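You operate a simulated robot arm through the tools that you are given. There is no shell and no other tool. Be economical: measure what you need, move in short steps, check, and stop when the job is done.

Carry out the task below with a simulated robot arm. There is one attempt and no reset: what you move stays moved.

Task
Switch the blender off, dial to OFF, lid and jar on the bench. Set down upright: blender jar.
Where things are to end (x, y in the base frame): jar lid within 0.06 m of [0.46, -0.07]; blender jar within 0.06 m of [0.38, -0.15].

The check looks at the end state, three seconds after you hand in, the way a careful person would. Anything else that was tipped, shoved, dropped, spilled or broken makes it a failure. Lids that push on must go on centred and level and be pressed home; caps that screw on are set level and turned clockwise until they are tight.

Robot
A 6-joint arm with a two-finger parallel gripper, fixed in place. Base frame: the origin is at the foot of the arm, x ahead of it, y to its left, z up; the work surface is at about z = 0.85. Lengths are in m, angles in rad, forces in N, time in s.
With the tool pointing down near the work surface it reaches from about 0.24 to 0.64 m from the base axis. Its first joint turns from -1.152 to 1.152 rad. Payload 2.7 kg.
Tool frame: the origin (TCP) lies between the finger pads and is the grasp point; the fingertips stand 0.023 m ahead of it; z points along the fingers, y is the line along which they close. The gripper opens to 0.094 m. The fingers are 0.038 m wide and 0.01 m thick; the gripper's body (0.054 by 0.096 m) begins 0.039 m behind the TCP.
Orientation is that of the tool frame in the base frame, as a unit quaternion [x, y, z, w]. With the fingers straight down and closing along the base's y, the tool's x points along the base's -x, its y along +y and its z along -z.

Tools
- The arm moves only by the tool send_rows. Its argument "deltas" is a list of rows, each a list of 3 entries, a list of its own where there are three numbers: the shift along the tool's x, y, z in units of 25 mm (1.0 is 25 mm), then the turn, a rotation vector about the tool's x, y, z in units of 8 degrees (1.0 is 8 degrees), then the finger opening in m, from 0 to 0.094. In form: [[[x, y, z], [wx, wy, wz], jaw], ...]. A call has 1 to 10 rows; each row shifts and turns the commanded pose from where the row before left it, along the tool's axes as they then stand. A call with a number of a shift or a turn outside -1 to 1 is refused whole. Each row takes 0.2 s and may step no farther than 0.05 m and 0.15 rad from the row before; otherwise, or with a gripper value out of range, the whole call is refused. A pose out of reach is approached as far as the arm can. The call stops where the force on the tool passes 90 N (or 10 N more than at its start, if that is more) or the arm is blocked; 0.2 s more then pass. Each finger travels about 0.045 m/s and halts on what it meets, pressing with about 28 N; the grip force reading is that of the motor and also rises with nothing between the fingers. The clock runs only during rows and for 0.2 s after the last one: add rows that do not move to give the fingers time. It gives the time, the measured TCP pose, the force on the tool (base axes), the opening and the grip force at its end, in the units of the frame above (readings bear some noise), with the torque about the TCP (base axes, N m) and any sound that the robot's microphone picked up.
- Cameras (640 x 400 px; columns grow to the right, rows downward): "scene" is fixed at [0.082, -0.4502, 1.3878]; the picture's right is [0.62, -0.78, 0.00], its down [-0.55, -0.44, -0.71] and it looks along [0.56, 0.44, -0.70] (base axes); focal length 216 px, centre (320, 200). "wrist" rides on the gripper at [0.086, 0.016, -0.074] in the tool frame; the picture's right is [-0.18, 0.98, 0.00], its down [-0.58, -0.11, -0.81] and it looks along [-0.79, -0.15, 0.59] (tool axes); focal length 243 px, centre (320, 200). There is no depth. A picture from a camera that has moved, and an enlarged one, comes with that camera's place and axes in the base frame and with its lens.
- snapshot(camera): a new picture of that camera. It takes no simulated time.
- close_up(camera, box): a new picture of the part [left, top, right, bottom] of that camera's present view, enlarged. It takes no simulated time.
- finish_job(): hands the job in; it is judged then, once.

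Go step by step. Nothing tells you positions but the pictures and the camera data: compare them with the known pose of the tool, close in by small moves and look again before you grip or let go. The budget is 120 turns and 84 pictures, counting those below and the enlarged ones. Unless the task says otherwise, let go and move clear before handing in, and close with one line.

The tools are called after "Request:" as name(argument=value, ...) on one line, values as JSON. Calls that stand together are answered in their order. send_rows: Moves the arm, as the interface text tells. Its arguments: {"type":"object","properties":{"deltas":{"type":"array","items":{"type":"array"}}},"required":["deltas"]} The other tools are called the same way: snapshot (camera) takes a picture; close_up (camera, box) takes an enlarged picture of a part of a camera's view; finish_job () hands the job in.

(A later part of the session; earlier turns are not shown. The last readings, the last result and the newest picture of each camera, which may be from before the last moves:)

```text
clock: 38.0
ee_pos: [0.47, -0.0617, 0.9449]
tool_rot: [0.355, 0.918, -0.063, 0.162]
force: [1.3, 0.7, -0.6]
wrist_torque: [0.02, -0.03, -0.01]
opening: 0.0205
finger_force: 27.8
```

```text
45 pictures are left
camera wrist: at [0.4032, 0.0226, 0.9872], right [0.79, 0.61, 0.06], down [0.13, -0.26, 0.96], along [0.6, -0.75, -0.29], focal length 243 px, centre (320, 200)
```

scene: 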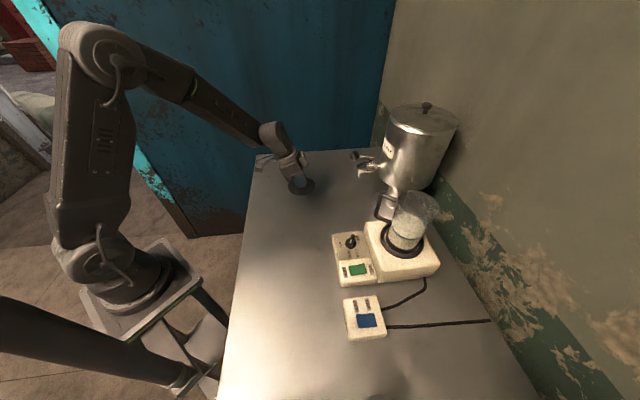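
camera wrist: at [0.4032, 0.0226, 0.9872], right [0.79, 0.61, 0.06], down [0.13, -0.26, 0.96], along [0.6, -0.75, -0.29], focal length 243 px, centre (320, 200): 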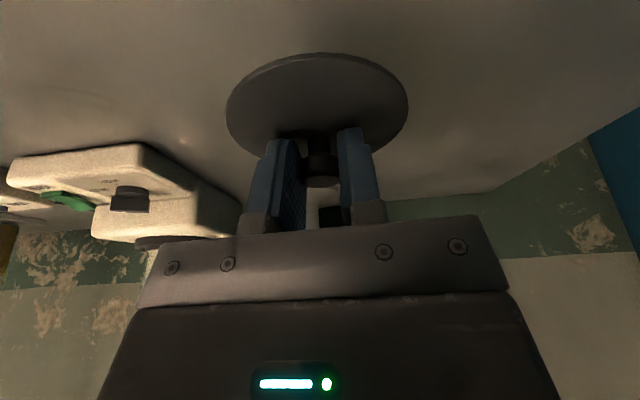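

Clear bench below. I'm lowering slowly until contact.

Request:
send_rows(deltas=[[[0.082, 0, 0.226], [0, 0, 0], 0.0], [[0.082, 0, 0.226], [0, 0, 0], 0.0], [[0.082, 0, 0.226], [0, 0, 0], 0.0], [[0.082, 0, 0.226], [0, 0, 0], 0.0], [[0.082, 0, 0.226], [0, 0, 0], 0.0]])

Request:
send_rows(deltas=[[[0.041, 0, 0.113], [0, 0, 0], 0.0], [[0.041, 0, 0.113], [0, 0, 0], 0.0], [[0.041, 0, 0.113], [0, 0, 0], 0.0]])

Request:
close_up(camera="scene", box=[250, 130, 350, 220])

```text
clock: 39.2
ee_pos: [0.4706, -0.0612, 0.9162]
tool_rot: [0.354, 0.919, -0.062, 0.162]
force: [0.2, 0.1, 0.0]
wrist_torque: [-0.03, 0.02, 0.0]
opening: 0.0204
finger_force: 27.5
```

```text
clock: 40.0
ee_pos: [0.4706, -0.0611, 0.9076]
tool_rot: [0.355, 0.919, -0.063, 0.162]
force: [0.6, 0.8, -0.3]
wrist_torque: [0.0, -0.02, 0.03]
opening: 0.0204
finger_force: 28.2
```

```text
4.44 times, centred on (300, 175) of scene
camera zoom: at [0.082, -0.4502, 1.3878], right [0.62, -0.78, 0.0], down [-0.55, -0.44, -0.71], along [0.56, 0.44, -0.7], focal length 962 px, centre (409, 311)
```

zoom: 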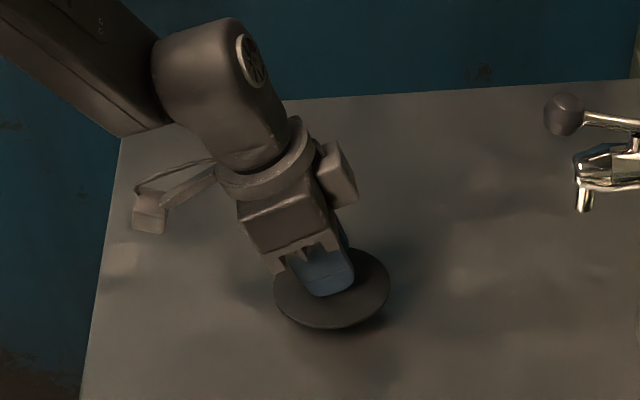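

Request:
send_rows(deltas=[[[0.041, 0, 0.113], [0, 0, 0], 0.0], [[0.041, 0, 0.113], [0, 0, 0], 0.0], [[0.041, 0, 0.113], [0, 0, 0], 0.0]])

Request:
send_rows(deltas=[[[0.027, 0, 0.075], [0, 0, 0], 0.0]])

Request:
send_rows(deltas=[[[0.027, 0, 0.075], [0, 0, 0], 0.0]])

```text
clock: 40.8
ee_pos: [0.4706, -0.0614, 0.8982]
tool_rot: [0.354, 0.919, -0.063, 0.162]
force: [0.1, 0.0, -0.1]
wrist_torque: [-0.01, 0.01, -0.01]
opening: 0.0206
finger_force: 28.1
```

```text
clock: 41.2
ee_pos: [0.4706, -0.0615, 0.8954]
tool_rot: [0.355, 0.919, -0.062, 0.162]
force: [0.1, -0.1, -0.3]
wrist_torque: [-0.05, 0.0, 0.0]
opening: 0.0203
finger_force: 28.1
```

```text
clock: 41.6
ee_pos: [0.4714, -0.0623, 0.8951]
tool_rot: [0.354, 0.919, -0.062, 0.162]
force: [0.2, -0.7, -1.1]
wrist_torque: [0.0, 0.0, 0.03]
opening: 0.0204
finger_force: 27.6
```

Request:
send_rows(deltas=[[[0.027, 0, 0.075], [0, 0, 0], 0.0]])

Request:
send_rows(deltas=[[[0.027, 0, 0.075], [0, 0, 0], 0.0]])

Request:
send_rows(deltas=[[[0.027, 0, 0.075], [0, 0, 0], 0.0]])

Request:
snapshot(camera="wrist")

```text
clock: 42.0
ee_pos: [0.4704, -0.0613, 0.8913]
tool_rot: [0.355, 0.919, -0.062, 0.162]
force: [-2.1, 1.0, 6.2]
wrist_torque: [0.13, 0.18, 0.01]
opening: 0.0202
finger_force: 27.9
```

```text
clock: 42.4
ee_pos: [0.472, -0.0623, 0.892]
tool_rot: [0.355, 0.918, -0.062, 0.164]
force: [-8.0, 1.9, 20.3]
wrist_torque: [0.22, 0.49, 0.0]
opening: 0.0207
finger_force: 28.2
```

```text
clock: 42.8
ee_pos: [0.4708, -0.0605, 0.8926]
tool_rot: [0.355, 0.918, -0.062, 0.165]
force: [-19.5, 3.7, 45.8]
wrist_torque: [0.26, 0.65, 0.03]
opening: 0.0205
finger_force: 27.7
```

```text
43 pictures are left
camera wrist: at [0.4039, 0.0217, 0.932], right [0.79, 0.61, 0.07], down [0.12, -0.26, 0.96], along [0.6, -0.75, -0.28], focal length 243 px, centre (320, 200)
```

wrist: 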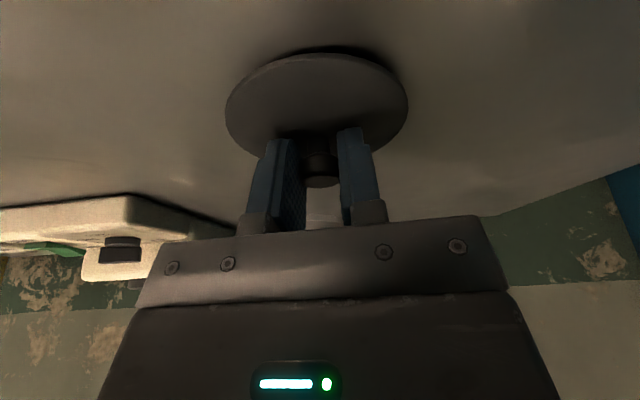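

The lid is firmly on the bench. I'm easing off the pressure, then releasing and rising.

Request:
send_rows(deltas=[[[-0.05, 0, -0.14], [0, 0, 0], 0.0], [[0, 0, 0], [0, 0, 0], 0.0], [[0, 0, 0], [0, 0, 0], 0.03], [[0, 0, 0], [0, 0, 0], 0.05], [[0, 0, 0], [0, 0, 0], 0.06], [[0, 0, 0], [0, 0, 0], 0.06]])

Request:
send_rows(deltas=[[[-0.13, 0, -0.36], [0, 0, 0], 0.06], [[-0.33, 0, -0.9], [0, 0, 0], 0.06], [[-0.33, 0, -0.9], [0, 0, 0], 0.06], [[-0.33, 0, -0.9], [0, 0, 0], 0.06], [[-0.33, 0, -0.9], [0, 0, 0], 0.06], [[-0.33, 0, -0.9], [0, 0, 0], 0.06], [[-0.33, 0, -0.9], [0, 0, 0], 0.06], [[-0.33, 0, -0.9], [0, 0, 0], 0.06], [[-0.33, 0, -0.9], [0, 0, 0], 0.06], [[-0.33, 0, -0.9], [0, 0, 0], 0.06]])

Request:
close_up(camera="scene", box=[250, 110, 470, 290])

```text
clock: 44.2
ee_pos: [0.4704, -0.0628, 0.8921]
tool_rot: [0.355, 0.919, -0.063, 0.161]
force: [-3.9, -3.3, 6.7]
wrist_torque: [0.06, 0.05, 0.03]
opening: 0.0582
finger_force: 0.1
```

```text
clock: 46.4
ee_pos: [0.4702, -0.0602, 1.1182]
tool_rot: [0.354, 0.919, -0.062, 0.162]
force: [0.1, 0.4, -0.2]
wrist_torque: [0.01, 0.0, -0.01]
opening: 0.06
finger_force: 0.0
```

```text
2.22 times, centred on (360, 200) of scene
camera zoom: at [0.082, -0.4502, 1.3878], right [0.62, -0.78, 0.0], down [-0.55, -0.44, -0.71], along [0.56, 0.44, -0.7], focal length 481 px, centre (231, 200)
```

zoom: 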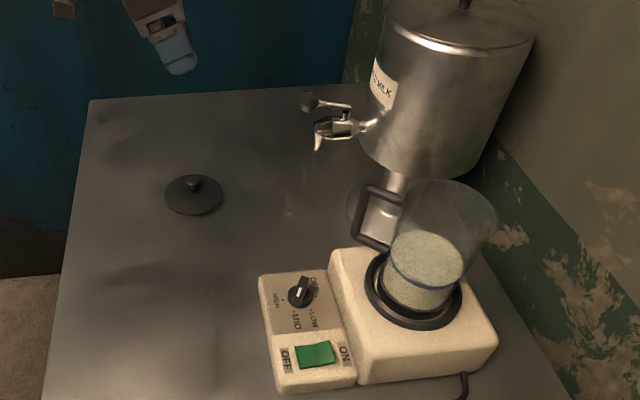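

The lid lies flat on the bench near (0.475, -0.067). Next is the jar: I go back over it with jaws fully open and the same tilt.

Request:
send_rows(deltas=[[[0.284, -0.81, -0.546], [0, 0, 0], 0.09], [[0.284, -0.81, -0.546], [0, 0, 0], 0.094], [[0.284, -0.81, -0.546], [0, 0, 0], 0.094], [[0.284, -0.81, -0.546], [0, 0, 0], 0.094], [[0.284, -0.81, -0.546], [0, 0, 0], 0.094]])

Request:
send_rows(deltas=[[[-0.581, -0.681, 0.211], [0, 0, 0], 0.094], [[-0.581, -0.681, 0.211], [0, 0, 0], 0.094], [[-0.581, -0.681, 0.211], [0, 0, 0], 0.094], [[-0.581, -0.681, 0.211], [0, 0, 0], 0.094], [[-0.581, -0.681, 0.211], [0, 0, 0], 0.094], [[-0.581, -0.681, 0.211], [0, 0, 0], 0.094], [[-0.581, -0.681, 0.211], [0, 0, 0], 0.094], [[-0.581, -0.681, 0.211], [0, 0, 0], 0.094], [[-0.581, -0.681, 0.211], [0, 0, 0], 0.094], [[-0.581, -0.681, 0.211], [0, 0, 0], 0.094]])

Request:
snapshot(camera="wrist")

Request:
close_up(camera="scene", box=[360, 170, 460, 290])

```text
clock: 47.6
ee_pos: [0.3591, -0.0968, 1.1702]
tool_rot: [0.355, 0.918, -0.063, 0.162]
force: [-0.3, 0.7, -0.2]
wrist_torque: [-0.04, 0.04, -0.02]
opening: 0.094
finger_force: 0.2
```

```text
clock: 49.8
ee_pos: [0.3628, -0.3272, 1.17]
tool_rot: [0.355, 0.919, -0.063, 0.162]
force: [1.0, -0.5, 0.0]
wrist_torque: [-0.03, -0.01, 0.01]
opening: 0.0939
finger_force: 0.1
```

```text
41 pictures are left
camera wrist: at [0.2952, -0.244, 1.2103], right [0.79, 0.61, 0.06], down [0.13, -0.26, 0.96], along [0.6, -0.75, -0.28], focal length 243 px, centre (320, 200)
```

wrist: 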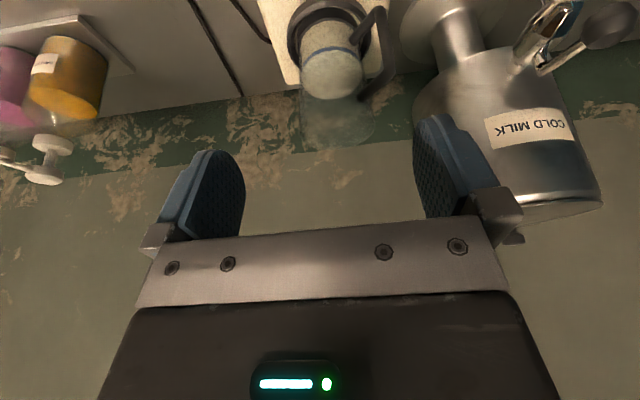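

```text
3.33 times, centred on (410, 230) of scene
camera zoom: at [0.082, -0.4502, 1.3878], right [0.62, -0.78, 0.0], down [-0.55, -0.44, -0.71], along [0.56, 0.44, -0.7], focal length 722 px, centre (20, 100)
```

zoom: 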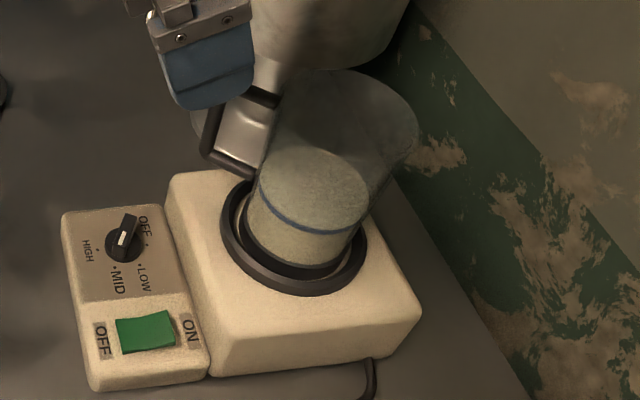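

The jar rim is about 0.084 m wide with z≈1.06. I'm moving close above it to centre accurately.

Request:
send_rows(deltas=[[[-0.573, 0.014, 0.343], [0, 0, 0], 0.094], [[-0.573, 0.014, 0.343], [0, 0, 0], 0.094], [[-0.573, 0.014, 0.343], [0, 0, 0], 0.094], [[-0.573, 0.014, 0.343], [0, 0, 0], 0.094], [[-0.573, 0.014, 0.343], [0, 0, 0], 0.094], [[-0.573, 0.014, 0.343], [0, 0, 0], 0.094], [[-0.573, 0.014, 0.343], [0, 0, 0], 0.094], [[0.2, 0, 0.6], [0, 0, 0], 0.094], [[0, 0, 0], [0, 0, 0], 0.094]])

Request:
snapshot(camera="wrist")

Request:
close_up(camera="scene", box=[360, 130, 480, 250])

```text
clock: 51.8
ee_pos: [0.4474, -0.4015, 1.1307]
tool_rot: [0.354, 0.919, -0.062, 0.162]
force: [-1.0, -0.1, 0.2]
wrist_torque: [-0.01, -0.04, -0.02]
opening: 0.0942
finger_force: 0.1
```

```text
39 pictures are left
camera wrist: at [0.3806, -0.3189, 1.1709], right [0.79, 0.61, 0.06], down [0.13, -0.26, 0.96], along [0.6, -0.75, -0.28], focal length 243 px, centre (320, 200)
```

wrist: 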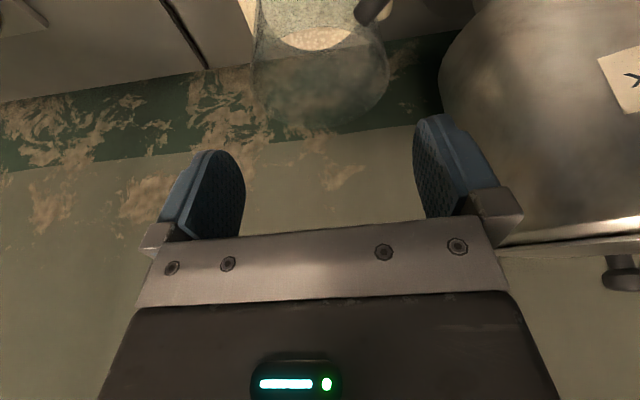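

```text
3.33 times, centred on (420, 190) of scene
camera zoom: at [0.082, -0.4502, 1.3878], right [0.62, -0.78, 0.0], down [-0.55, -0.44, -0.71], along [0.56, 0.44, -0.7], focal length 722 px, centre (-13, 233)
```

zoom: 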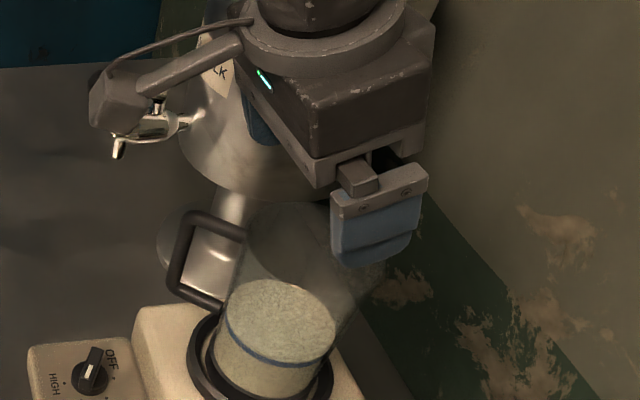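

Request:
close_up(camera="wrist", box=[220, 0, 420, 130])

```text
3.08 times, centred on (320, 65) of wrist
camera zoom: at [0.3806, -0.3189, 1.1709], right [0.79, 0.61, 0.06], down [0.13, -0.26, 0.96], along [0.6, -0.75, -0.28], focal length 746 px, centre (320, 615)
```

zoom: 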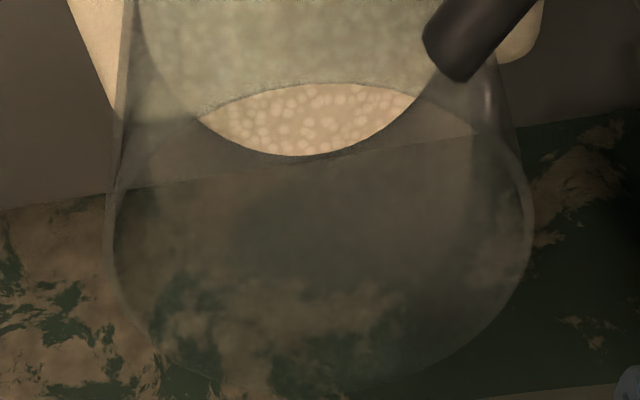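

The rim measures about 0.083 m across, centred near (0.458, -0.410). I'm aligning with small corrections and lowering until the fingertips are near the rim.

Request:
send_rows(deltas=[[[-0.545, 0.045, 0.196], [0, 0, 0], 0.094], [[0, 0, 0], [0, 0, 0], 0.094], [[0.228, 0, 0.627], [0, 0, 0], 0.094], [[0.228, 0, 0.627], [0, 0, 0], 0.094], [[0, 0, 0], [0, 0, 0], 0.094]])

Request:
snapshot(camera="wrist")

Request:
close_up(camera="scene", box=[370, 140, 470, 250])

```text
clock: 53.0
ee_pos: [0.4592, -0.4109, 1.0965]
tool_rot: [0.355, 0.918, -0.063, 0.163]
force: [-0.6, -0.5, -0.1]
wrist_torque: [0.02, 0.0, 0.01]
opening: 0.0941
finger_force: 0.1
```

```text
36 pictures are left
camera wrist: at [0.3915, -0.3278, 1.1376], right [0.79, 0.61, 0.06], down [0.13, -0.26, 0.96], along [0.6, -0.75, -0.28], focal length 243 px, centre (320, 200)
```

wrist: 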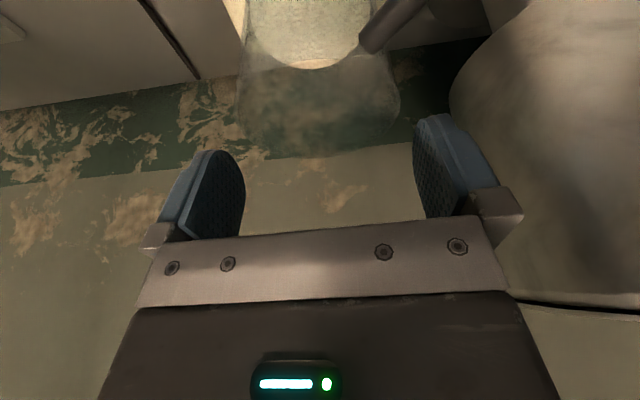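

```text
3.64 times, centred on (420, 195) of scene
camera zoom: at [0.082, -0.4502, 1.3878], right [0.62, -0.78, 0.0], down [-0.55, -0.44, -0.71], along [0.56, 0.44, -0.7], focal length 787 px, centre (-44, 218)
```

zoom: 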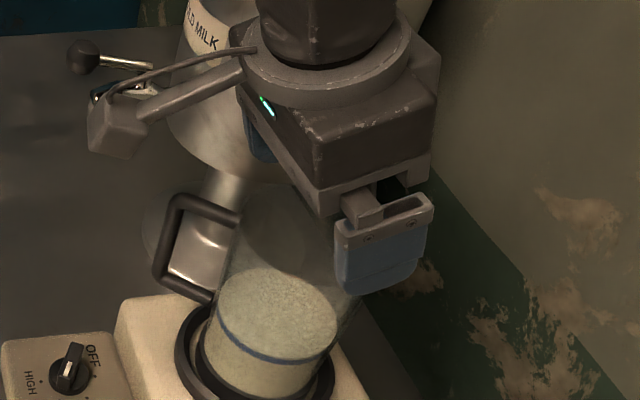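

The rim is centred on the finger midplane. I'm descending around it in small steps.

Request:
send_rows(deltas=[[[0.137, 0, 0.376], [0, 0, 0], 0.094], [[0.137, 0, 0.376], [0, 0, 0], 0.094], [[0, 0, 0], [0, 0, 0], 0.094]])

Request:
send_rows(deltas=[[[0.137, 0, 0.376], [0, 0, 0], 0.094], [[0.137, 0, 0.376], [0, 0, 0], 0.094], [[0, 0, 0], [0, 0, 0], 0.094]])

Request:
snapshot(camera="wrist")

Request:
close_up(camera="scene", box=[370, 140, 470, 250])

```text
clock: 53.8
ee_pos: [0.4597, -0.41, 1.0769]
tool_rot: [0.354, 0.919, -0.062, 0.162]
force: [0.6, 0.5, -0.1]
wrist_torque: [-0.02, 0.01, -0.03]
opening: 0.0942
finger_force: 0.1
```

```text
clock: 54.6
ee_pos: [0.4581, -0.4118, 1.0573]
tool_rot: [0.354, 0.919, -0.062, 0.162]
force: [-0.2, 0.3, 0.0]
wrist_torque: [0.0, 0.0, -0.05]
opening: 0.0942
finger_force: 0.1
```

```text
34 pictures are left
camera wrist: at [0.3914, -0.3282, 1.0986], right [0.79, 0.61, 0.06], down [0.13, -0.26, 0.96], along [0.6, -0.75, -0.28], focal length 243 px, centre (320, 200)
```

wrist: 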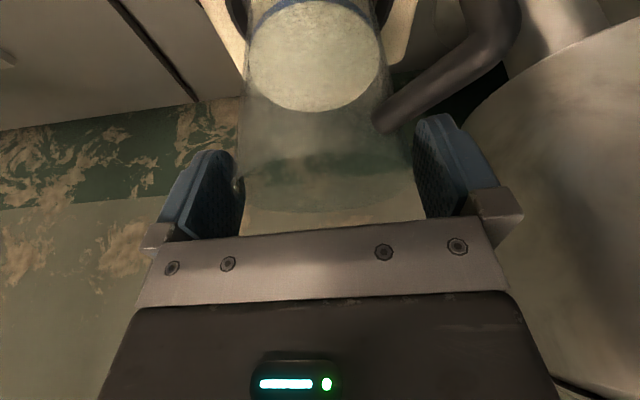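

```text
3.64 times, centred on (420, 195) of scene
camera zoom: at [0.082, -0.4502, 1.3878], right [0.62, -0.78, 0.0], down [-0.55, -0.44, -0.71], along [0.56, 0.44, -0.7], focal length 787 px, centre (-44, 218)
```

zoom: 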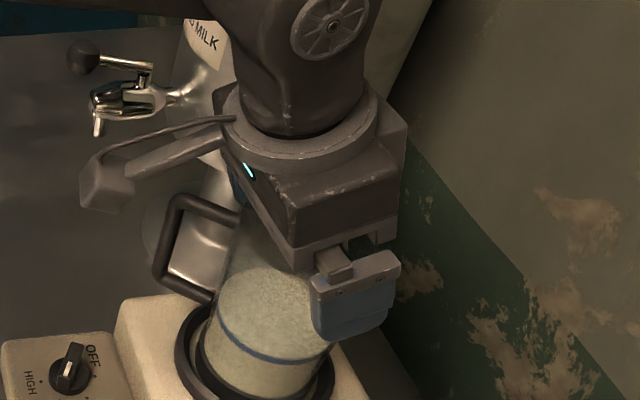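

The fingers straddle the jar with no contact. I'm going down a further 12 mm and closing.

Request:
send_rows(deltas=[[[0.082, 0, 0.226], [0, 0, 0], 0.094], [[0.082, 0, 0.226], [0, 0, 0], 0.094], [[0, 0, 0], [0, 0, 0], 0.094]])

Request:
send_rows(deltas=[[[0, 0, 0], [0, 0, 0], 0.085], [[0, 0, 0], [0, 0, 0], 0.075], [[0, 0, 0], [0, 0, 0], 0.06], [[0, 0, 0], [0, 0, 0], 0.05], [[0, 0, 0], [0, 0, 0], 0.05]])

Request:
snapshot(camera="wrist")

```text
clock: 55.4
ee_pos: [0.4607, -0.411, 1.0455]
tool_rot: [0.355, 0.919, -0.063, 0.162]
force: [0.4, 0.0, 0.0]
wrist_torque: [-0.03, 0.03, -0.01]
opening: 0.094
finger_force: 0.1
```

```text
clock: 56.6
ee_pos: [0.4603, -0.4119, 1.0454]
tool_rot: [0.355, 0.919, -0.063, 0.162]
force: [0.8, 0.2, 0.2]
wrist_torque: [-0.01, -0.02, -0.01]
opening: 0.0845
finger_force: 28.0
```

```text
32 pictures are left
camera wrist: at [0.3926, -0.3287, 1.0868], right [0.79, 0.61, 0.06], down [0.13, -0.26, 0.96], along [0.6, -0.75, -0.29], focal length 243 px, centre (320, 200)
```

wrist: 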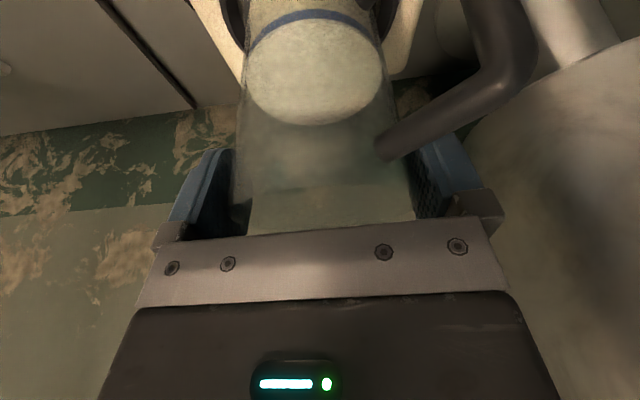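

Gripped at 84.5 mm with no side load. I'll lift slowly.

Request:
send_rows(deltas=[[[-0.041, 0, -0.113], [0, 0, 0], 0.05], [[-0.041, 0, -0.113], [0, 0, 0], 0.05], [[-0.041, 0, -0.113], [0, 0, 0], 0.05], [[0, 0, 0], [0, 0, 0], 0.05]])

Request:
close_up(camera="scene", box=[360, 150, 460, 280])

Request:
close_up(camera="wrist", box=[140, 0, 540, 250])

```text
clock: 57.6
ee_pos: [0.4611, -0.412, 1.0549]
tool_rot: [0.354, 0.919, -0.063, 0.162]
force: [-0.7, 0.1, -2.9]
wrist_torque: [0.02, -0.03, 0.01]
opening: 0.0845
finger_force: 27.6
```

```text
3.08 times, centred on (410, 215) of scene
camera zoom: at [0.0821, -0.4503, 1.3878], right [0.62, -0.78, 0.0], down [-0.55, -0.44, -0.71], along [0.56, 0.44, -0.7], focal length 666 px, centre (43, 154)
```

zoom: 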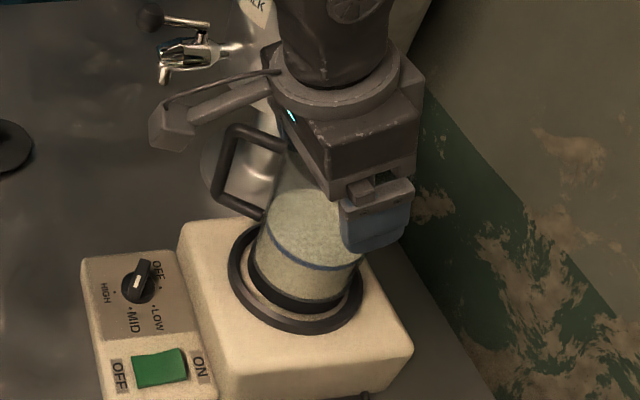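

```text
1.60 times, centred on (340, 125) of wrist
camera zoom: at [0.3924, -0.3289, 1.0963], right [0.79, 0.61, 0.06], down [0.13, -0.26, 0.96], along [0.6, -0.75, -0.29], focal length 388 px, centre (288, 320)
```

zoom: 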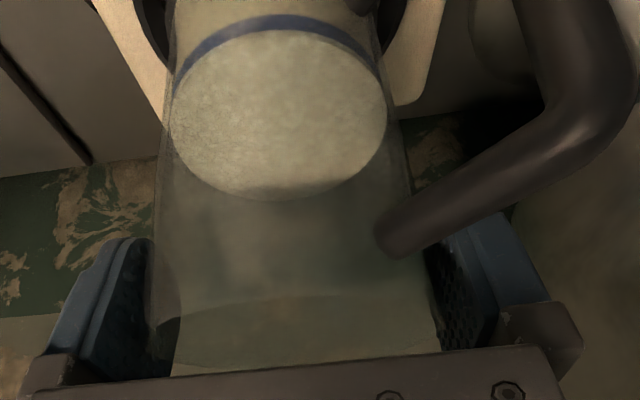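

The jar rises with the gripper (about 3 N so far). I'm continuing slowly upward.

Request:
send_rows(deltas=[[[-0.068, 0, -0.188], [0, 0, 0], 0.05], [[-0.068, 0, -0.188], [0, 0, 0], 0.05], [[-0.068, 0, -0.188], [0, 0, 0], 0.05], [[-0.068, 0, -0.188], [0, 0, 0], 0.05], [[-0.068, 0, -0.188], [0, 0, 0], 0.05], [[-0.068, 0, -0.188], [0, 0, 0], 0.05], [[-0.068, 0, -0.188], [0, 0, 0], 0.05], [[-0.068, 0, -0.188], [0, 0, 0], 0.05], [[-0.068, 0, -0.188], [0, 0, 0], 0.05], [[0, 0, 0], [0, 0, 0], 0.05]])

Request:
close_up(camera="scene", box=[350, 130, 470, 280])

Request:
close_up(camera="wrist", box=[140, 0, 540, 250])

```text
clock: 59.8
ee_pos: [0.4598, -0.4112, 1.0999]
tool_rot: [0.355, 0.919, -0.063, 0.162]
force: [-0.7, -0.3, -3.2]
wrist_torque: [-0.01, 0.01, 0.0]
opening: 0.0845
finger_force: 27.4
```

```text
2.67 times, centred on (410, 205) of scene
camera zoom: at [0.0821, -0.4503, 1.3878], right [0.62, -0.78, 0.0], down [-0.55, -0.44, -0.71], along [0.56, 0.44, -0.7], focal length 577 px, centre (80, 187)
```

zoom: 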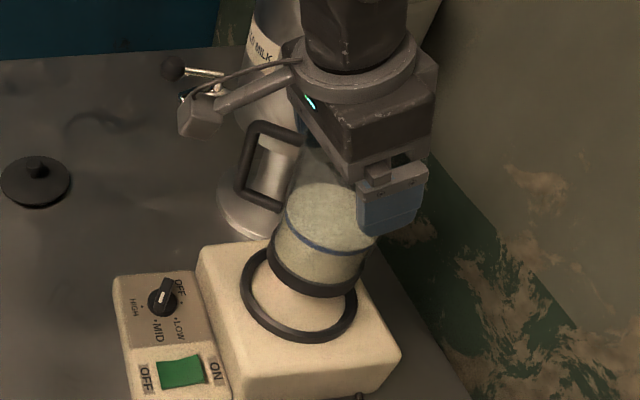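

```text
1.60 times, centred on (340, 125) of wrist
camera zoom: at [0.3918, -0.3285, 1.14], right [0.79, 0.61, 0.06], down [0.13, -0.26, 0.96], along [0.6, -0.75, -0.29], focal length 388 px, centre (288, 320)
```

zoom: 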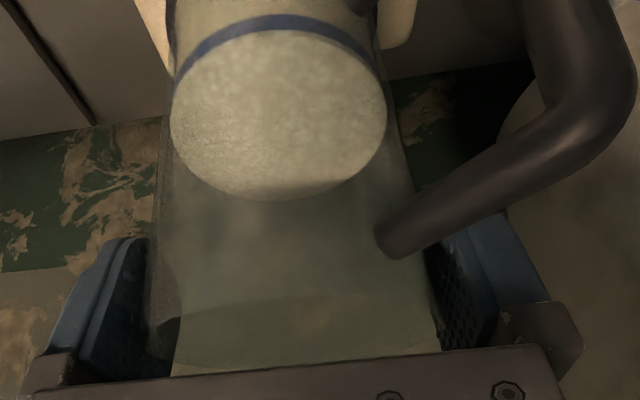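

The jar is clear of the collar, upright, weighing about 3 N. I'm carrying it inward and then toward +y at moderate speed.

Request:
send_rows(deltas=[[[0.2, 0, -0.2], [0, 0, 0], 0.05], [[0.415, -0.002, -0.279], [0, 0, 0], 0.05], [[0.415, -0.002, -0.279], [0, 0, 0], 0.05], [[0.415, -0.002, -0.279], [0, 0, 0], 0.05], [[0.415, -0.002, -0.279], [0, 0, 0], 0.05], [[0.415, -0.002, -0.279], [0, 0, 0], 0.05], [[0.415, -0.002, -0.279], [0, 0, 0], 0.05], [[0.415, -0.002, -0.279], [0, 0, 0], 0.05], [[0.415, -0.002, -0.279], [0, 0, 0], 0.05], [[0.415, -0.002, -0.279], [0, 0, 0], 0.05]])

Request:
send_rows(deltas=[[[0.25, 0.3, -0.09], [0, 0, 0], 0.05], [[0.417, 0.488, -0.151], [0, 0, 0], 0.05], [[0.417, 0.488, -0.151], [0, 0, 0], 0.05], [[0.417, 0.488, -0.151], [0, 0, 0], 0.05], [[0.417, 0.488, -0.151], [0, 0, 0], 0.05], [[0.417, 0.488, -0.151], [0, 0, 0], 0.05], [[0.417, 0.488, -0.151], [0, 0, 0], 0.05], [[0.417, 0.488, -0.151], [0, 0, 0], 0.05], [[0.417, 0.488, -0.151], [0, 0, 0], 0.05], [[0.25, 0.3, -0.09], [0, 0, 0], 0.05]])

Request:
snapshot(camera="scene")

```text
clock: 62.0
ee_pos: [0.3721, -0.333, 1.1292]
tool_rot: [0.354, 0.919, -0.062, 0.162]
force: [0.7, -0.8, -3.2]
wrist_torque: [-0.02, -0.02, -0.02]
opening: 0.0847
finger_force: 27.7
```

```text
clock: 64.2
ee_pos: [0.374, -0.1815, 1.1306]
tool_rot: [0.355, 0.919, -0.063, 0.162]
force: [0.0, 0.5, -3.6]
wrist_torque: [0.0, -0.01, 0.02]
opening: 0.0845
finger_force: 27.6
```

```text
27 pictures are left
```

scene: 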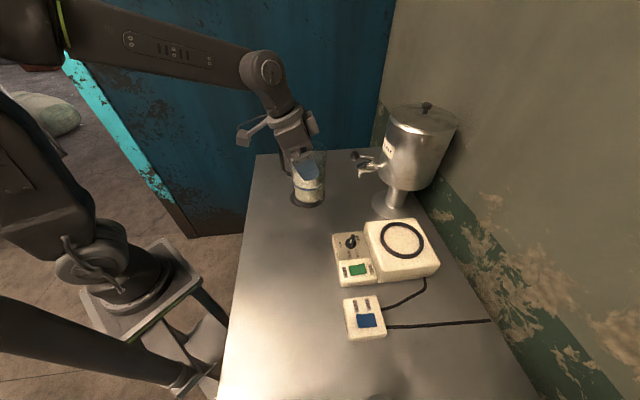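

The jar is near its spot, over clear bench. Small correction, then lowering.

Request:
send_rows(deltas=[[[0.26, 0.25, -0.095], [0, 0, 0], 0.05], [[0.26, 0.25, -0.095], [0, 0, 0], 0.05], [[0.2, 0, 0.55], [0, 0, 0], 0.05], [[0.2, 0, 0.55], [0, 0, 0], 0.05], [[0.2, 0, 0.55], [0, 0, 0], 0.05], [[0.2, 0, 0.55], [0, 0, 0], 0.05], [[0.2, 0, 0.55], [0, 0, 0], 0.05], [[0.2, 0, 0.55], [0, 0, 0], 0.05], [[0.15, 0, 0.41], [0, 0, 0], 0.05], [[0, 0, 0], [0, 0, 0], 0.05]])

Request:
close_up(camera="scene", box=[240, 110, 370, 240])

```text
clock: 66.4
ee_pos: [0.3707, -0.1658, 1.0305]
tool_rot: [0.355, 0.919, -0.063, 0.162]
force: [0.7, -0.3, -3.5]
wrist_torque: [-0.01, 0.03, -0.01]
opening: 0.0845
finger_force: 27.9
```

```text
3.08 times, centred on (305, 175) of scene
camera zoom: at [0.0821, -0.4502, 1.3878], right [0.62, -0.78, 0.0], down [-0.55, -0.44, -0.71], along [0.56, 0.44, -0.7], focal length 666 px, centre (366, 277)
```

zoom: 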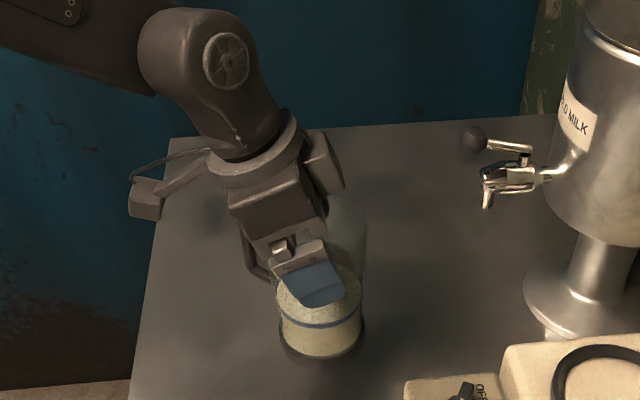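

Request:
send_rows(deltas=[[[0.068, 0, 0.188], [0, 0, 0], 0.05], [[0.068, 0, 0.188], [0, 0, 0], 0.05], [[0.068, 0, 0.188], [0, 0, 0], 0.05], [[0.068, 0, 0.188], [0, 0, 0], 0.05], [[0, 0, 0], [0, 0, 0], 0.05]])

Request:
send_rows(deltas=[[[0.041, 0, 0.113], [0, 0, 0], 0.05], [[0.041, 0, 0.113], [0, 0, 0], 0.05], [[0, 0, 0], [0, 0, 0], 0.05]])

Request:
close_up(camera="scene", box=[240, 110, 370, 240])

```text
clock: 67.6
ee_pos: [0.3719, -0.1635, 1.0104]
tool_rot: [0.355, 0.918, -0.063, 0.163]
force: [-0.2, -0.1, -3.4]
wrist_torque: [0.04, 0.04, -0.01]
opening: 0.0846
finger_force: 27.8
```

```text
clock: 68.4
ee_pos: [0.3727, -0.1637, 1.0039]
tool_rot: [0.354, 0.919, -0.062, 0.162]
force: [0.0, 0.0, -3.4]
wrist_torque: [-0.02, 0.02, 0.0]
opening: 0.0847
finger_force: 28.3
```

```text
3.08 times, centred on (305, 175) of scene
camera zoom: at [0.0821, -0.4502, 1.3878], right [0.62, -0.78, 0.0], down [-0.55, -0.44, -0.71], along [0.56, 0.44, -0.7], focal length 666 px, centre (366, 277)
```

zoom: 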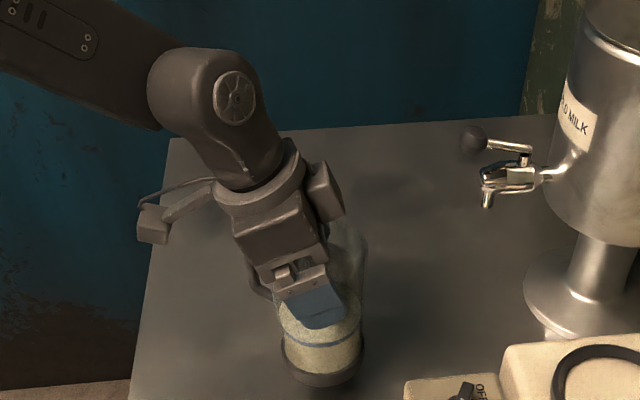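

Request:
send_rows(deltas=[[[0.041, 0, 0.113], [0, 0, 0], 0.05], [[0.041, 0, 0.113], [0, 0, 0], 0.05], [[0, 0, 0], [0, 0, 0], 0.05]])

Request:
send_rows(deltas=[[[0.041, 0, 0.113], [0, 0, 0], 0.05], [[0.041, 0, 0.113], [0, 0, 0], 0.05], [[0, 0, 0], [0, 0, 0], 0.05]])

Request:
send_rows(deltas=[[[0.041, 0, 0.113], [0, 0, 0], 0.05], [[0, 0, 0], [0, 0, 0], 0.05]])

```text
clock: 69.2
ee_pos: [0.3723, -0.1648, 0.998]
tool_rot: [0.355, 0.919, -0.061, 0.162]
force: [0.5, 1.3, -3.1]
wrist_torque: [0.0, 0.01, -0.02]
opening: 0.0844
finger_force: 28.0
```

```text
clock: 70.0
ee_pos: [0.3725, -0.1651, 0.9923]
tool_rot: [0.354, 0.919, -0.062, 0.161]
force: [-0.6, -0.6, -2.7]
wrist_torque: [0.01, 0.04, -0.02]
opening: 0.0845
finger_force: 28.0
```

```text
clock: 70.6
ee_pos: [0.3727, -0.1631, 0.9887]
tool_rot: [0.354, 0.919, -0.062, 0.163]
force: [-1.4, 0.0, -3.8]
wrist_torque: [0.01, 0.01, 0.01]
opening: 0.0845
finger_force: 28.4
```

Request:
send_rows(deltas=[[[0.041, 0, 0.113], [0, 0, 0], 0.05], [[0, 0, 0], [0, 0, 0], 0.05]])

Request:
send_rows(deltas=[[[0.041, 0, 0.113], [0, 0, 0], 0.05], [[0, 0, 0], [0, 0, 0], 0.05]])

Request:
send_rows(deltas=[[[0.027, 0, 0.075], [0, 0, 0], 0.05], [[0, 0, 0], [0, 0, 0], 0.05]])

```text
clock: 71.2
ee_pos: [0.3727, -0.1654, 0.9864]
tool_rot: [0.355, 0.919, -0.062, 0.162]
force: [-0.6, 0.8, -2.9]
wrist_torque: [-0.02, 0.01, -0.01]
opening: 0.0844
finger_force: 28.0
```

```text
clock: 71.8
ee_pos: [0.3713, -0.165, 0.9824]
tool_rot: [0.353, 0.919, -0.062, 0.161]
force: [-0.1, 0.5, -2.7]
wrist_torque: [-0.02, -0.01, 0.02]
opening: 0.0845
finger_force: 28.1
```

```text
clock: 72.4
ee_pos: [0.3716, -0.1649, 0.9814]
tool_rot: [0.354, 0.919, -0.062, 0.163]
force: [-1.2, 0.3, -3.3]
wrist_torque: [-0.03, 0.01, -0.02]
opening: 0.0846
finger_force: 28.2
```

Request:
send_rows(deltas=[[[0.027, 0, 0.075], [0, 0, 0], 0.05], [[0, 0, 0], [0, 0, 0], 0.05]])

Request:
send_rows(deltas=[[[0.027, 0, 0.075], [0, 0, 0], 0.05], [[0, 0, 0], [0, 0, 0], 0.05]])

Request:
close_up(camera="scene", box=[240, 130, 370, 260])

```text
clock: 73.0
ee_pos: [0.3714, -0.1637, 0.9792]
tool_rot: [0.355, 0.919, -0.062, 0.162]
force: [-0.2, 0.2, -3.3]
wrist_torque: [0.0, 0.03, -0.03]
opening: 0.0843
finger_force: 27.8
```

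```text
clock: 73.6
ee_pos: [0.3718, -0.1648, 0.9786]
tool_rot: [0.355, 0.919, -0.063, 0.161]
force: [-0.3, -0.4, -1.9]
wrist_torque: [-0.04, 0.0, -0.02]
opening: 0.0848
finger_force: 27.8
```

```text
3.08 times, centred on (305, 195) of scene
camera zoom: at [0.0821, -0.4502, 1.3878], right [0.62, -0.78, 0.0], down [-0.55, -0.44, -0.71], along [0.56, 0.44, -0.7], focal length 666 px, centre (366, 215)
```

zoom: 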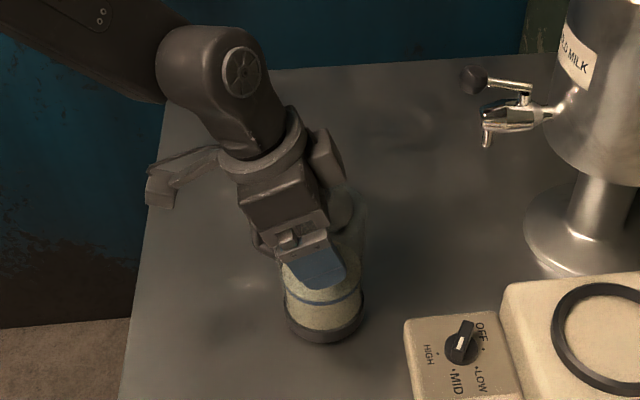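

Very near contact now. A few more 1.5–2 mm steps.

Request:
send_rows(deltas=[[[0.02, 0, 0.056], [0, 0, 0], 0.05], [[0, 0, 0], [0, 0, 0], 0.05]])

Request:
send_rows(deltas=[[[0.02, 0, 0.056], [0, 0, 0], 0.05], [[0, 0, 0], [0, 0, 0], 0.05]])

```text
clock: 74.2
ee_pos: [0.3716, -0.1637, 0.9757]
tool_rot: [0.354, 0.919, -0.062, 0.162]
force: [-0.3, -0.4, -3.1]
wrist_torque: [-0.04, 0.02, 0.01]
opening: 0.0846
finger_force: 27.8
```

```text
clock: 74.8
ee_pos: [0.3721, -0.1648, 0.9739]
tool_rot: [0.354, 0.919, -0.064, 0.161]
force: [-0.5, -0.2, -3.0]
wrist_torque: [-0.03, 0.03, 0.0]
opening: 0.0845
finger_force: 28.3
```

Request:
send_rows(deltas=[[[0.02, 0, 0.056], [0, 0, 0], 0.05], [[0.02, 0, 0.056], [0, 0, 0], 0.05], [[0, 0, 0], [0, 0, 0], 0.05]])

Request:
send_rows(deltas=[[[0.02, 0, 0.056], [0, 0, 0], 0.05], [[0, 0, 0], [0, 0, 0], 0.05]])

Request:
send_rows(deltas=[[[0.02, 0, 0.056], [0, 0, 0], 0.05], [[0, 0, 0], [0, 0, 0], 0.05]])

```text
clock: 75.6
ee_pos: [0.3723, -0.1632, 0.9715]
tool_rot: [0.355, 0.919, -0.063, 0.162]
force: [-0.7, -0.5, -3.1]
wrist_torque: [-0.03, 0.02, 0.01]
opening: 0.0845
finger_force: 28.2
```

```text
clock: 76.2
ee_pos: [0.3719, -0.1649, 0.9702]
tool_rot: [0.354, 0.919, -0.063, 0.163]
force: [-3.6, -0.6, 10.1]
wrist_torque: [0.19, 0.62, 0.04]
opening: 0.0848
finger_force: 27.8
```

```text
clock: 76.8
ee_pos: [0.3731, -0.164, 0.9701]
tool_rot: [0.354, 0.918, -0.063, 0.164]
force: [-5.2, -5.0, 20.8]
wrist_torque: [-0.19, -0.15, 0.01]
opening: 0.085
finger_force: 27.8
```

The jar is on the bench. I'm easing off the pressure, then opening and rising.

Request:
send_rows(deltas=[[[-0.034, 0, -0.094], [0, 0, 0], 0.05], [[0, 0, 0], [0, 0, 0], 0.05]])

Request:
send_rows(deltas=[[[0, 0, 0], [0, 0, 0], 0.088], [[0, 0, 0], [0, 0, 0], 0.094], [[0, 0, 0], [0, 0, 0], 0.094], [[0, 0, 0], [0, 0, 0], 0.094]])

Request:
snapshot(camera="wrist")

```text
clock: 77.4
ee_pos: [0.3714, -0.163, 0.9702]
tool_rot: [0.355, 0.919, -0.063, 0.16]
force: [0.9, 0.7, -1.4]
wrist_torque: [0.04, -0.21, 0.03]
opening: 0.0842
finger_force: 28.0
```

```text
clock: 78.4
ee_pos: [0.3719, -0.1635, 0.9718]
tool_rot: [0.354, 0.919, -0.062, 0.162]
force: [-0.6, -0.2, 0.6]
wrist_torque: [-0.02, 0.0, -0.05]
opening: 0.0942
finger_force: 0.0
```

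```text
23 pictures are left
camera wrist: at [0.3048, -0.0809, 1.0123], right [0.79, 0.61, 0.06], down [0.13, -0.26, 0.96], along [0.6, -0.75, -0.28], focal length 243 px, centre (320, 200)
```

wrist: 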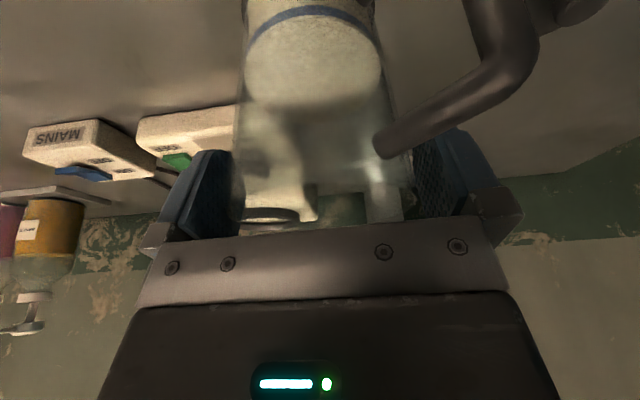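

Released. I also see the blue box is labelled MAINS, so the green rocker was the blender's own switch and I leave MAINS alone. I'm rising clear of the jar.

Request:
send_rows(deltas=[[[-0.137, 0, -0.376], [0, 0, 0], 0.094], [[-0.137, 0, -0.376], [0, 0, 0], 0.094], [[-0.137, 0, -0.376], [0, 0, 0], 0.094], [[-0.137, 0, -0.376], [0, 0, 0], 0.094], [[-0.137, 0, -0.376], [0, 0, 0], 0.094], [[-0.274, 0, -0.75], [0, 0, 0], 0.094], [[-0.274, 0, -0.75], [0, 0, 0], 0.094], [[-0.274, 0, -0.75], [0, 0, 0], 0.094], [[-0.274, 0, -0.75], [0, 0, 0], 0.094], [[0, 0, 0], [0, 0, 0], 0.094]])

Request:
snapshot(camera="scene")

```text
clock: 80.6
ee_pos: [0.3717, -0.1634, 1.0996]
tool_rot: [0.355, 0.919, -0.063, 0.162]
force: [-0.9, 0.1, 0.5]
wrist_torque: [0.0, -0.01, -0.01]
opening: 0.0943
finger_force: 0.0
```

```text
22 pictures are left
```

scene: 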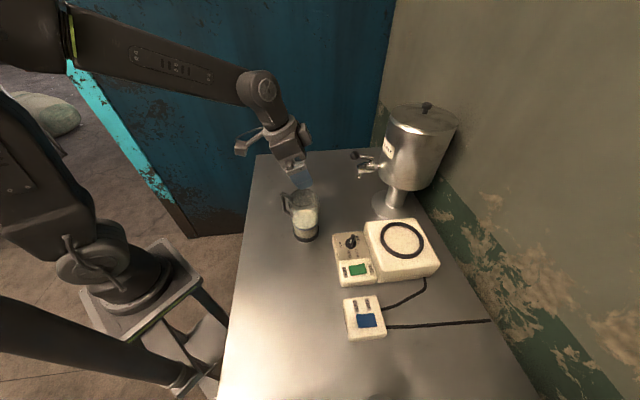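

The jar stands upright at about (0.372, -0.164). Now the dial: I untilt the tool, move over the dial, then turn toward yaw +15° to straddle the pointer bar.

Request:
send_rows(deltas=[[[0, 0, -0.5], [0, 1, 0], 0.06], [[0, 0, -0.5], [0, 1, 0], 0.05], [[0, 0, 0], [0, 0.5, 0], 0.05], [[-0.935, -0.736, 0], [0, 0, 0], 0.05], [[-0.935, -0.736, 0], [0, 0, 0], 0.05], [[-0.935, -0.736, 0], [0, 0, 0], 0.05], [[-0.935, -0.736, 0], [0, 0, 0], 0.05], [[-0.935, -0.736, 0], [0, 0, 0], 0.05], [[0, 0, 0], [0, 0, 0], 0.05]])

Request:
send_rows(deltas=[[[0, 0, 0], [0, 0, -1], 0.05], [[0, 0, 0], [0, 0, -1], 0.05], [[0, 0, 0], [0, 0, -1], 0.05], [[0, 0, 0], [0, 0, -1], 0.05], [[0, 0, 0], [0, 0, -1], 0.05], [[0, 0, 0], [0, 0, -1], 0.05], [[0, 0, 0], [0, 0, -1], 0.05], [[0, 0, 0], [0, 0, 0], 0.05]])

Request:
snapshot(camera="wrist")

```text
clock: 82.6
ee_pos: [0.391, -0.3058, 1.1242]
tool_rot: [0.36, 0.933, 0.0, 0.0]
force: [0.4, -0.9, 0.8]
wrist_torque: [0.02, 0.01, 0.0]
opening: 0.0501
finger_force: 0.1
```

```text
clock: 84.4
ee_pos: [0.3913, -0.3049, 1.1257]
tool_rot: [-0.121, 0.993, -0.001, 0.0]
force: [-1.2, 0.6, 0.0]
wrist_torque: [0.0, -0.01, 0.0]
opening: 0.0503
finger_force: 0.1
```

```text
21 pictures are left
camera wrist: at [0.3044, -0.3118, 1.2007], right [-0.06, 1.0, 0.0], down [0.59, 0.03, 0.81], along [0.81, 0.05, -0.59], focal length 243 px, centre (320, 200)
```

wrist: 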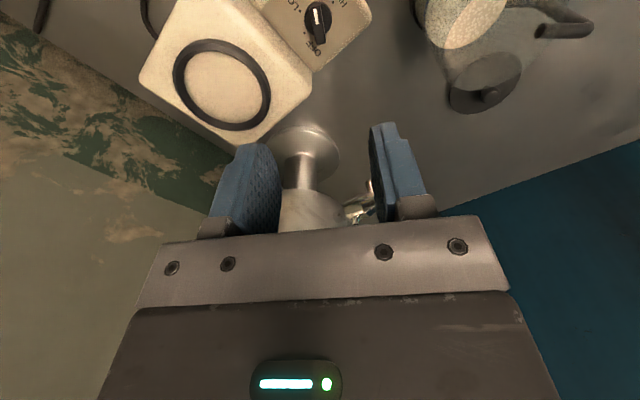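

Request:
close_up(camera="wrist", box=[260, 0, 380, 75])

Request:
close_up(camera="scene", box=[330, 225, 376, 271])

```text
5.33 times, centred on (320, 38) of wrist
camera zoom: at [0.3044, -0.3118, 1.2007], right [-0.06, 1.0, 0.0], down [0.59, 0.03, 0.81], along [0.81, 0.05, -0.59], focal length 1294 px, centre (320, 1067)
```

zoom: 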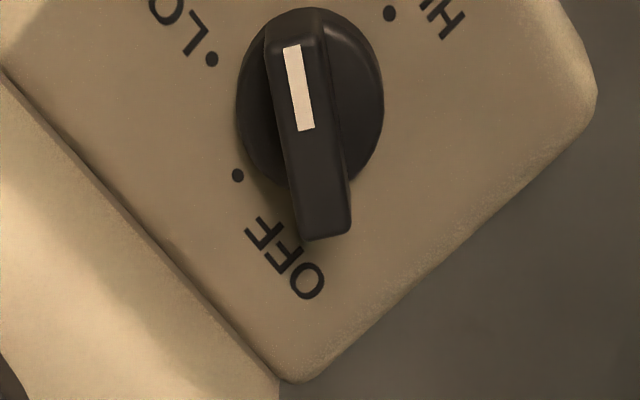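

```text
8.70 times, centred on (353, 248) of scene
camera zoom: at [0.082, -0.4502, 1.3878], right [0.62, -0.78, 0.0], down [-0.55, -0.44, -0.71], along [0.56, 0.44, -0.7], focal length 1883 px, centre (33, -217)
```

zoom: 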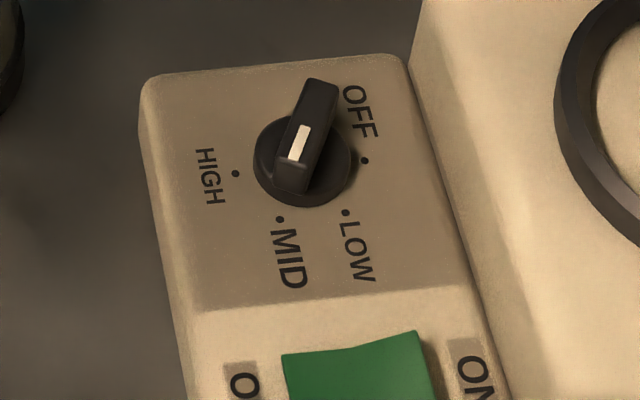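

The pointer bar triangulates to a centre of about (0.4015, -0.307), axis at 15°, top at z≈0.908, panel at z≈0.883. I'm aligning and descending to just above it.

Request:
send_rows(deltas=[[[-0.376, -0.18, 0], [0, 0, -0.125], 0.04], [[0, 0, 0.9], [0, 0, 0], 0.04], [[0, 0, 0.9], [0, 0, 0], 0.04], [[0, 0, 0.9], [0, 0, 0], 0.04], [[0, 0, 0.9], [0, 0, 0], 0.04], [[0, 0, 0.9], [0, 0, 0], 0.04], [[0, 0, 0.9], [0, 0, 0], 0.04], [[0, 0, 0.9], [0, 0, 0], 0.04], [[0, 0, 0.9], [0, 0, 0], 0.04], [[0, 0, 0], [0, 0, 0], 0.04]])

Request:
close_up(camera="scene", box=[320, 200, 400, 280])

Request:
close_up(camera="wrist", box=[220, 60, 420, 220])

```text
clock: 86.6
ee_pos: [0.4038, -0.3073, 0.9443]
tool_rot: [-0.129, 0.992, 0.0, 0.0]
force: [-0.3, 0.6, -0.5]
wrist_torque: [-0.01, 0.01, 0.01]
opening: 0.04
finger_force: 0.1
```

```text
5.00 times, centred on (360, 240) of scene
camera zoom: at [0.082, -0.4502, 1.3878], right [0.62, -0.78, 0.0], down [-0.55, -0.44, -0.71], along [0.56, 0.44, -0.7], focal length 1082 px, centre (120, 0)
```

zoom: 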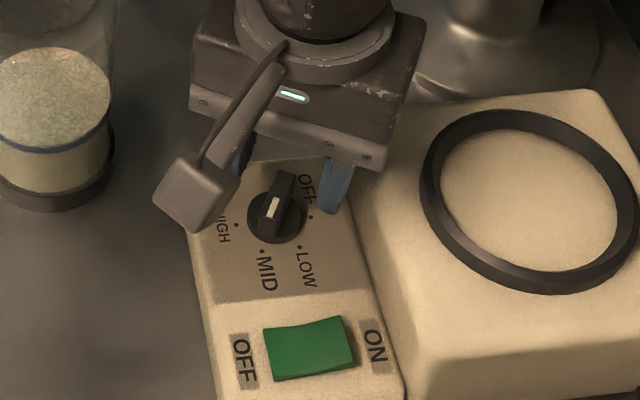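

```text
2.50 times, centred on (320, 140) of wrist
camera zoom: at [0.3152, -0.3151, 1.0196], right [-0.07, 1.0, 0.0], down [0.59, 0.04, 0.81], along [0.8, 0.06, -0.59], focal length 606 px, centre (320, 350)
```

zoom: 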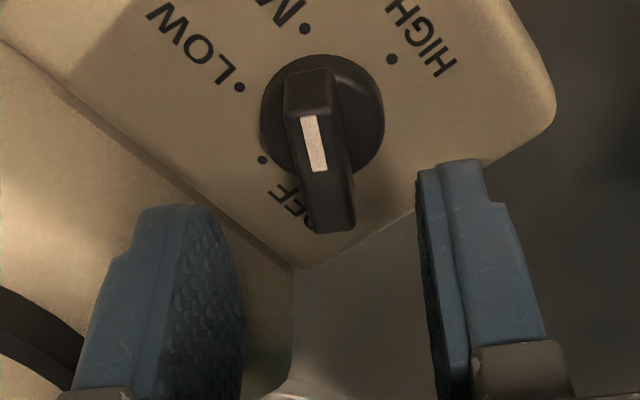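

The bar sits between the fingers. I'm lowering so the tips are just above the dial's disc, and closing.

Request:
send_rows(deltas=[[[0.05, 0, 0.4], [0, 0, 0], 0.04], [[0, 0, 0.4], [0, 0, 0], 0.04], [[0, 0, 0.25], [0, 0, 0], 0.04], [[0, 0, 0], [0, 0, 0], 0.04]])

Request:
send_rows(deltas=[[[0, 0, 0], [0, 0, 0], 0.025], [[0, 0, 0], [0, 0, 0], 0.01], [[0, 0, 0], [0, 0, 0], 0.0], [[0, 0, 0], [0, 0, 0], 0.0], [[0, 0, 0], [0, 0, 0], 0.0]])

Request:
close_up(camera="wrist", box=[220, 60, 420, 220])

```text
clock: 87.6
ee_pos: [0.4, -0.3088, 0.9187]
tool_rot: [-0.128, 0.992, 0.0, 0.0]
force: [-0.2, 0.5, -0.7]
wrist_torque: [-0.01, -0.01, 0.03]
opening: 0.0401
finger_force: 0.0
```

```text
clock: 88.8
ee_pos: [0.3997, -0.3085, 0.9193]
tool_rot: [-0.128, 0.992, 0.001, -0.001]
force: [-4.9, 16.6, 5.0]
wrist_torque: [0.08, 0.18, 0.02]
opening: 0.0111
finger_force: 44.7
```

```text
2.50 times, centred on (320, 140) of wrist
camera zoom: at [0.3132, -0.3148, 0.9942], right [-0.07, 1.0, 0.0], down [0.59, 0.04, 0.81], along [0.8, 0.06, -0.59], focal length 606 px, centre (320, 350)
```

zoom: 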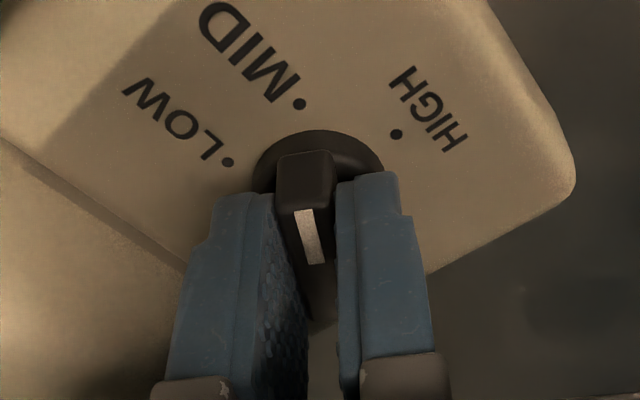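

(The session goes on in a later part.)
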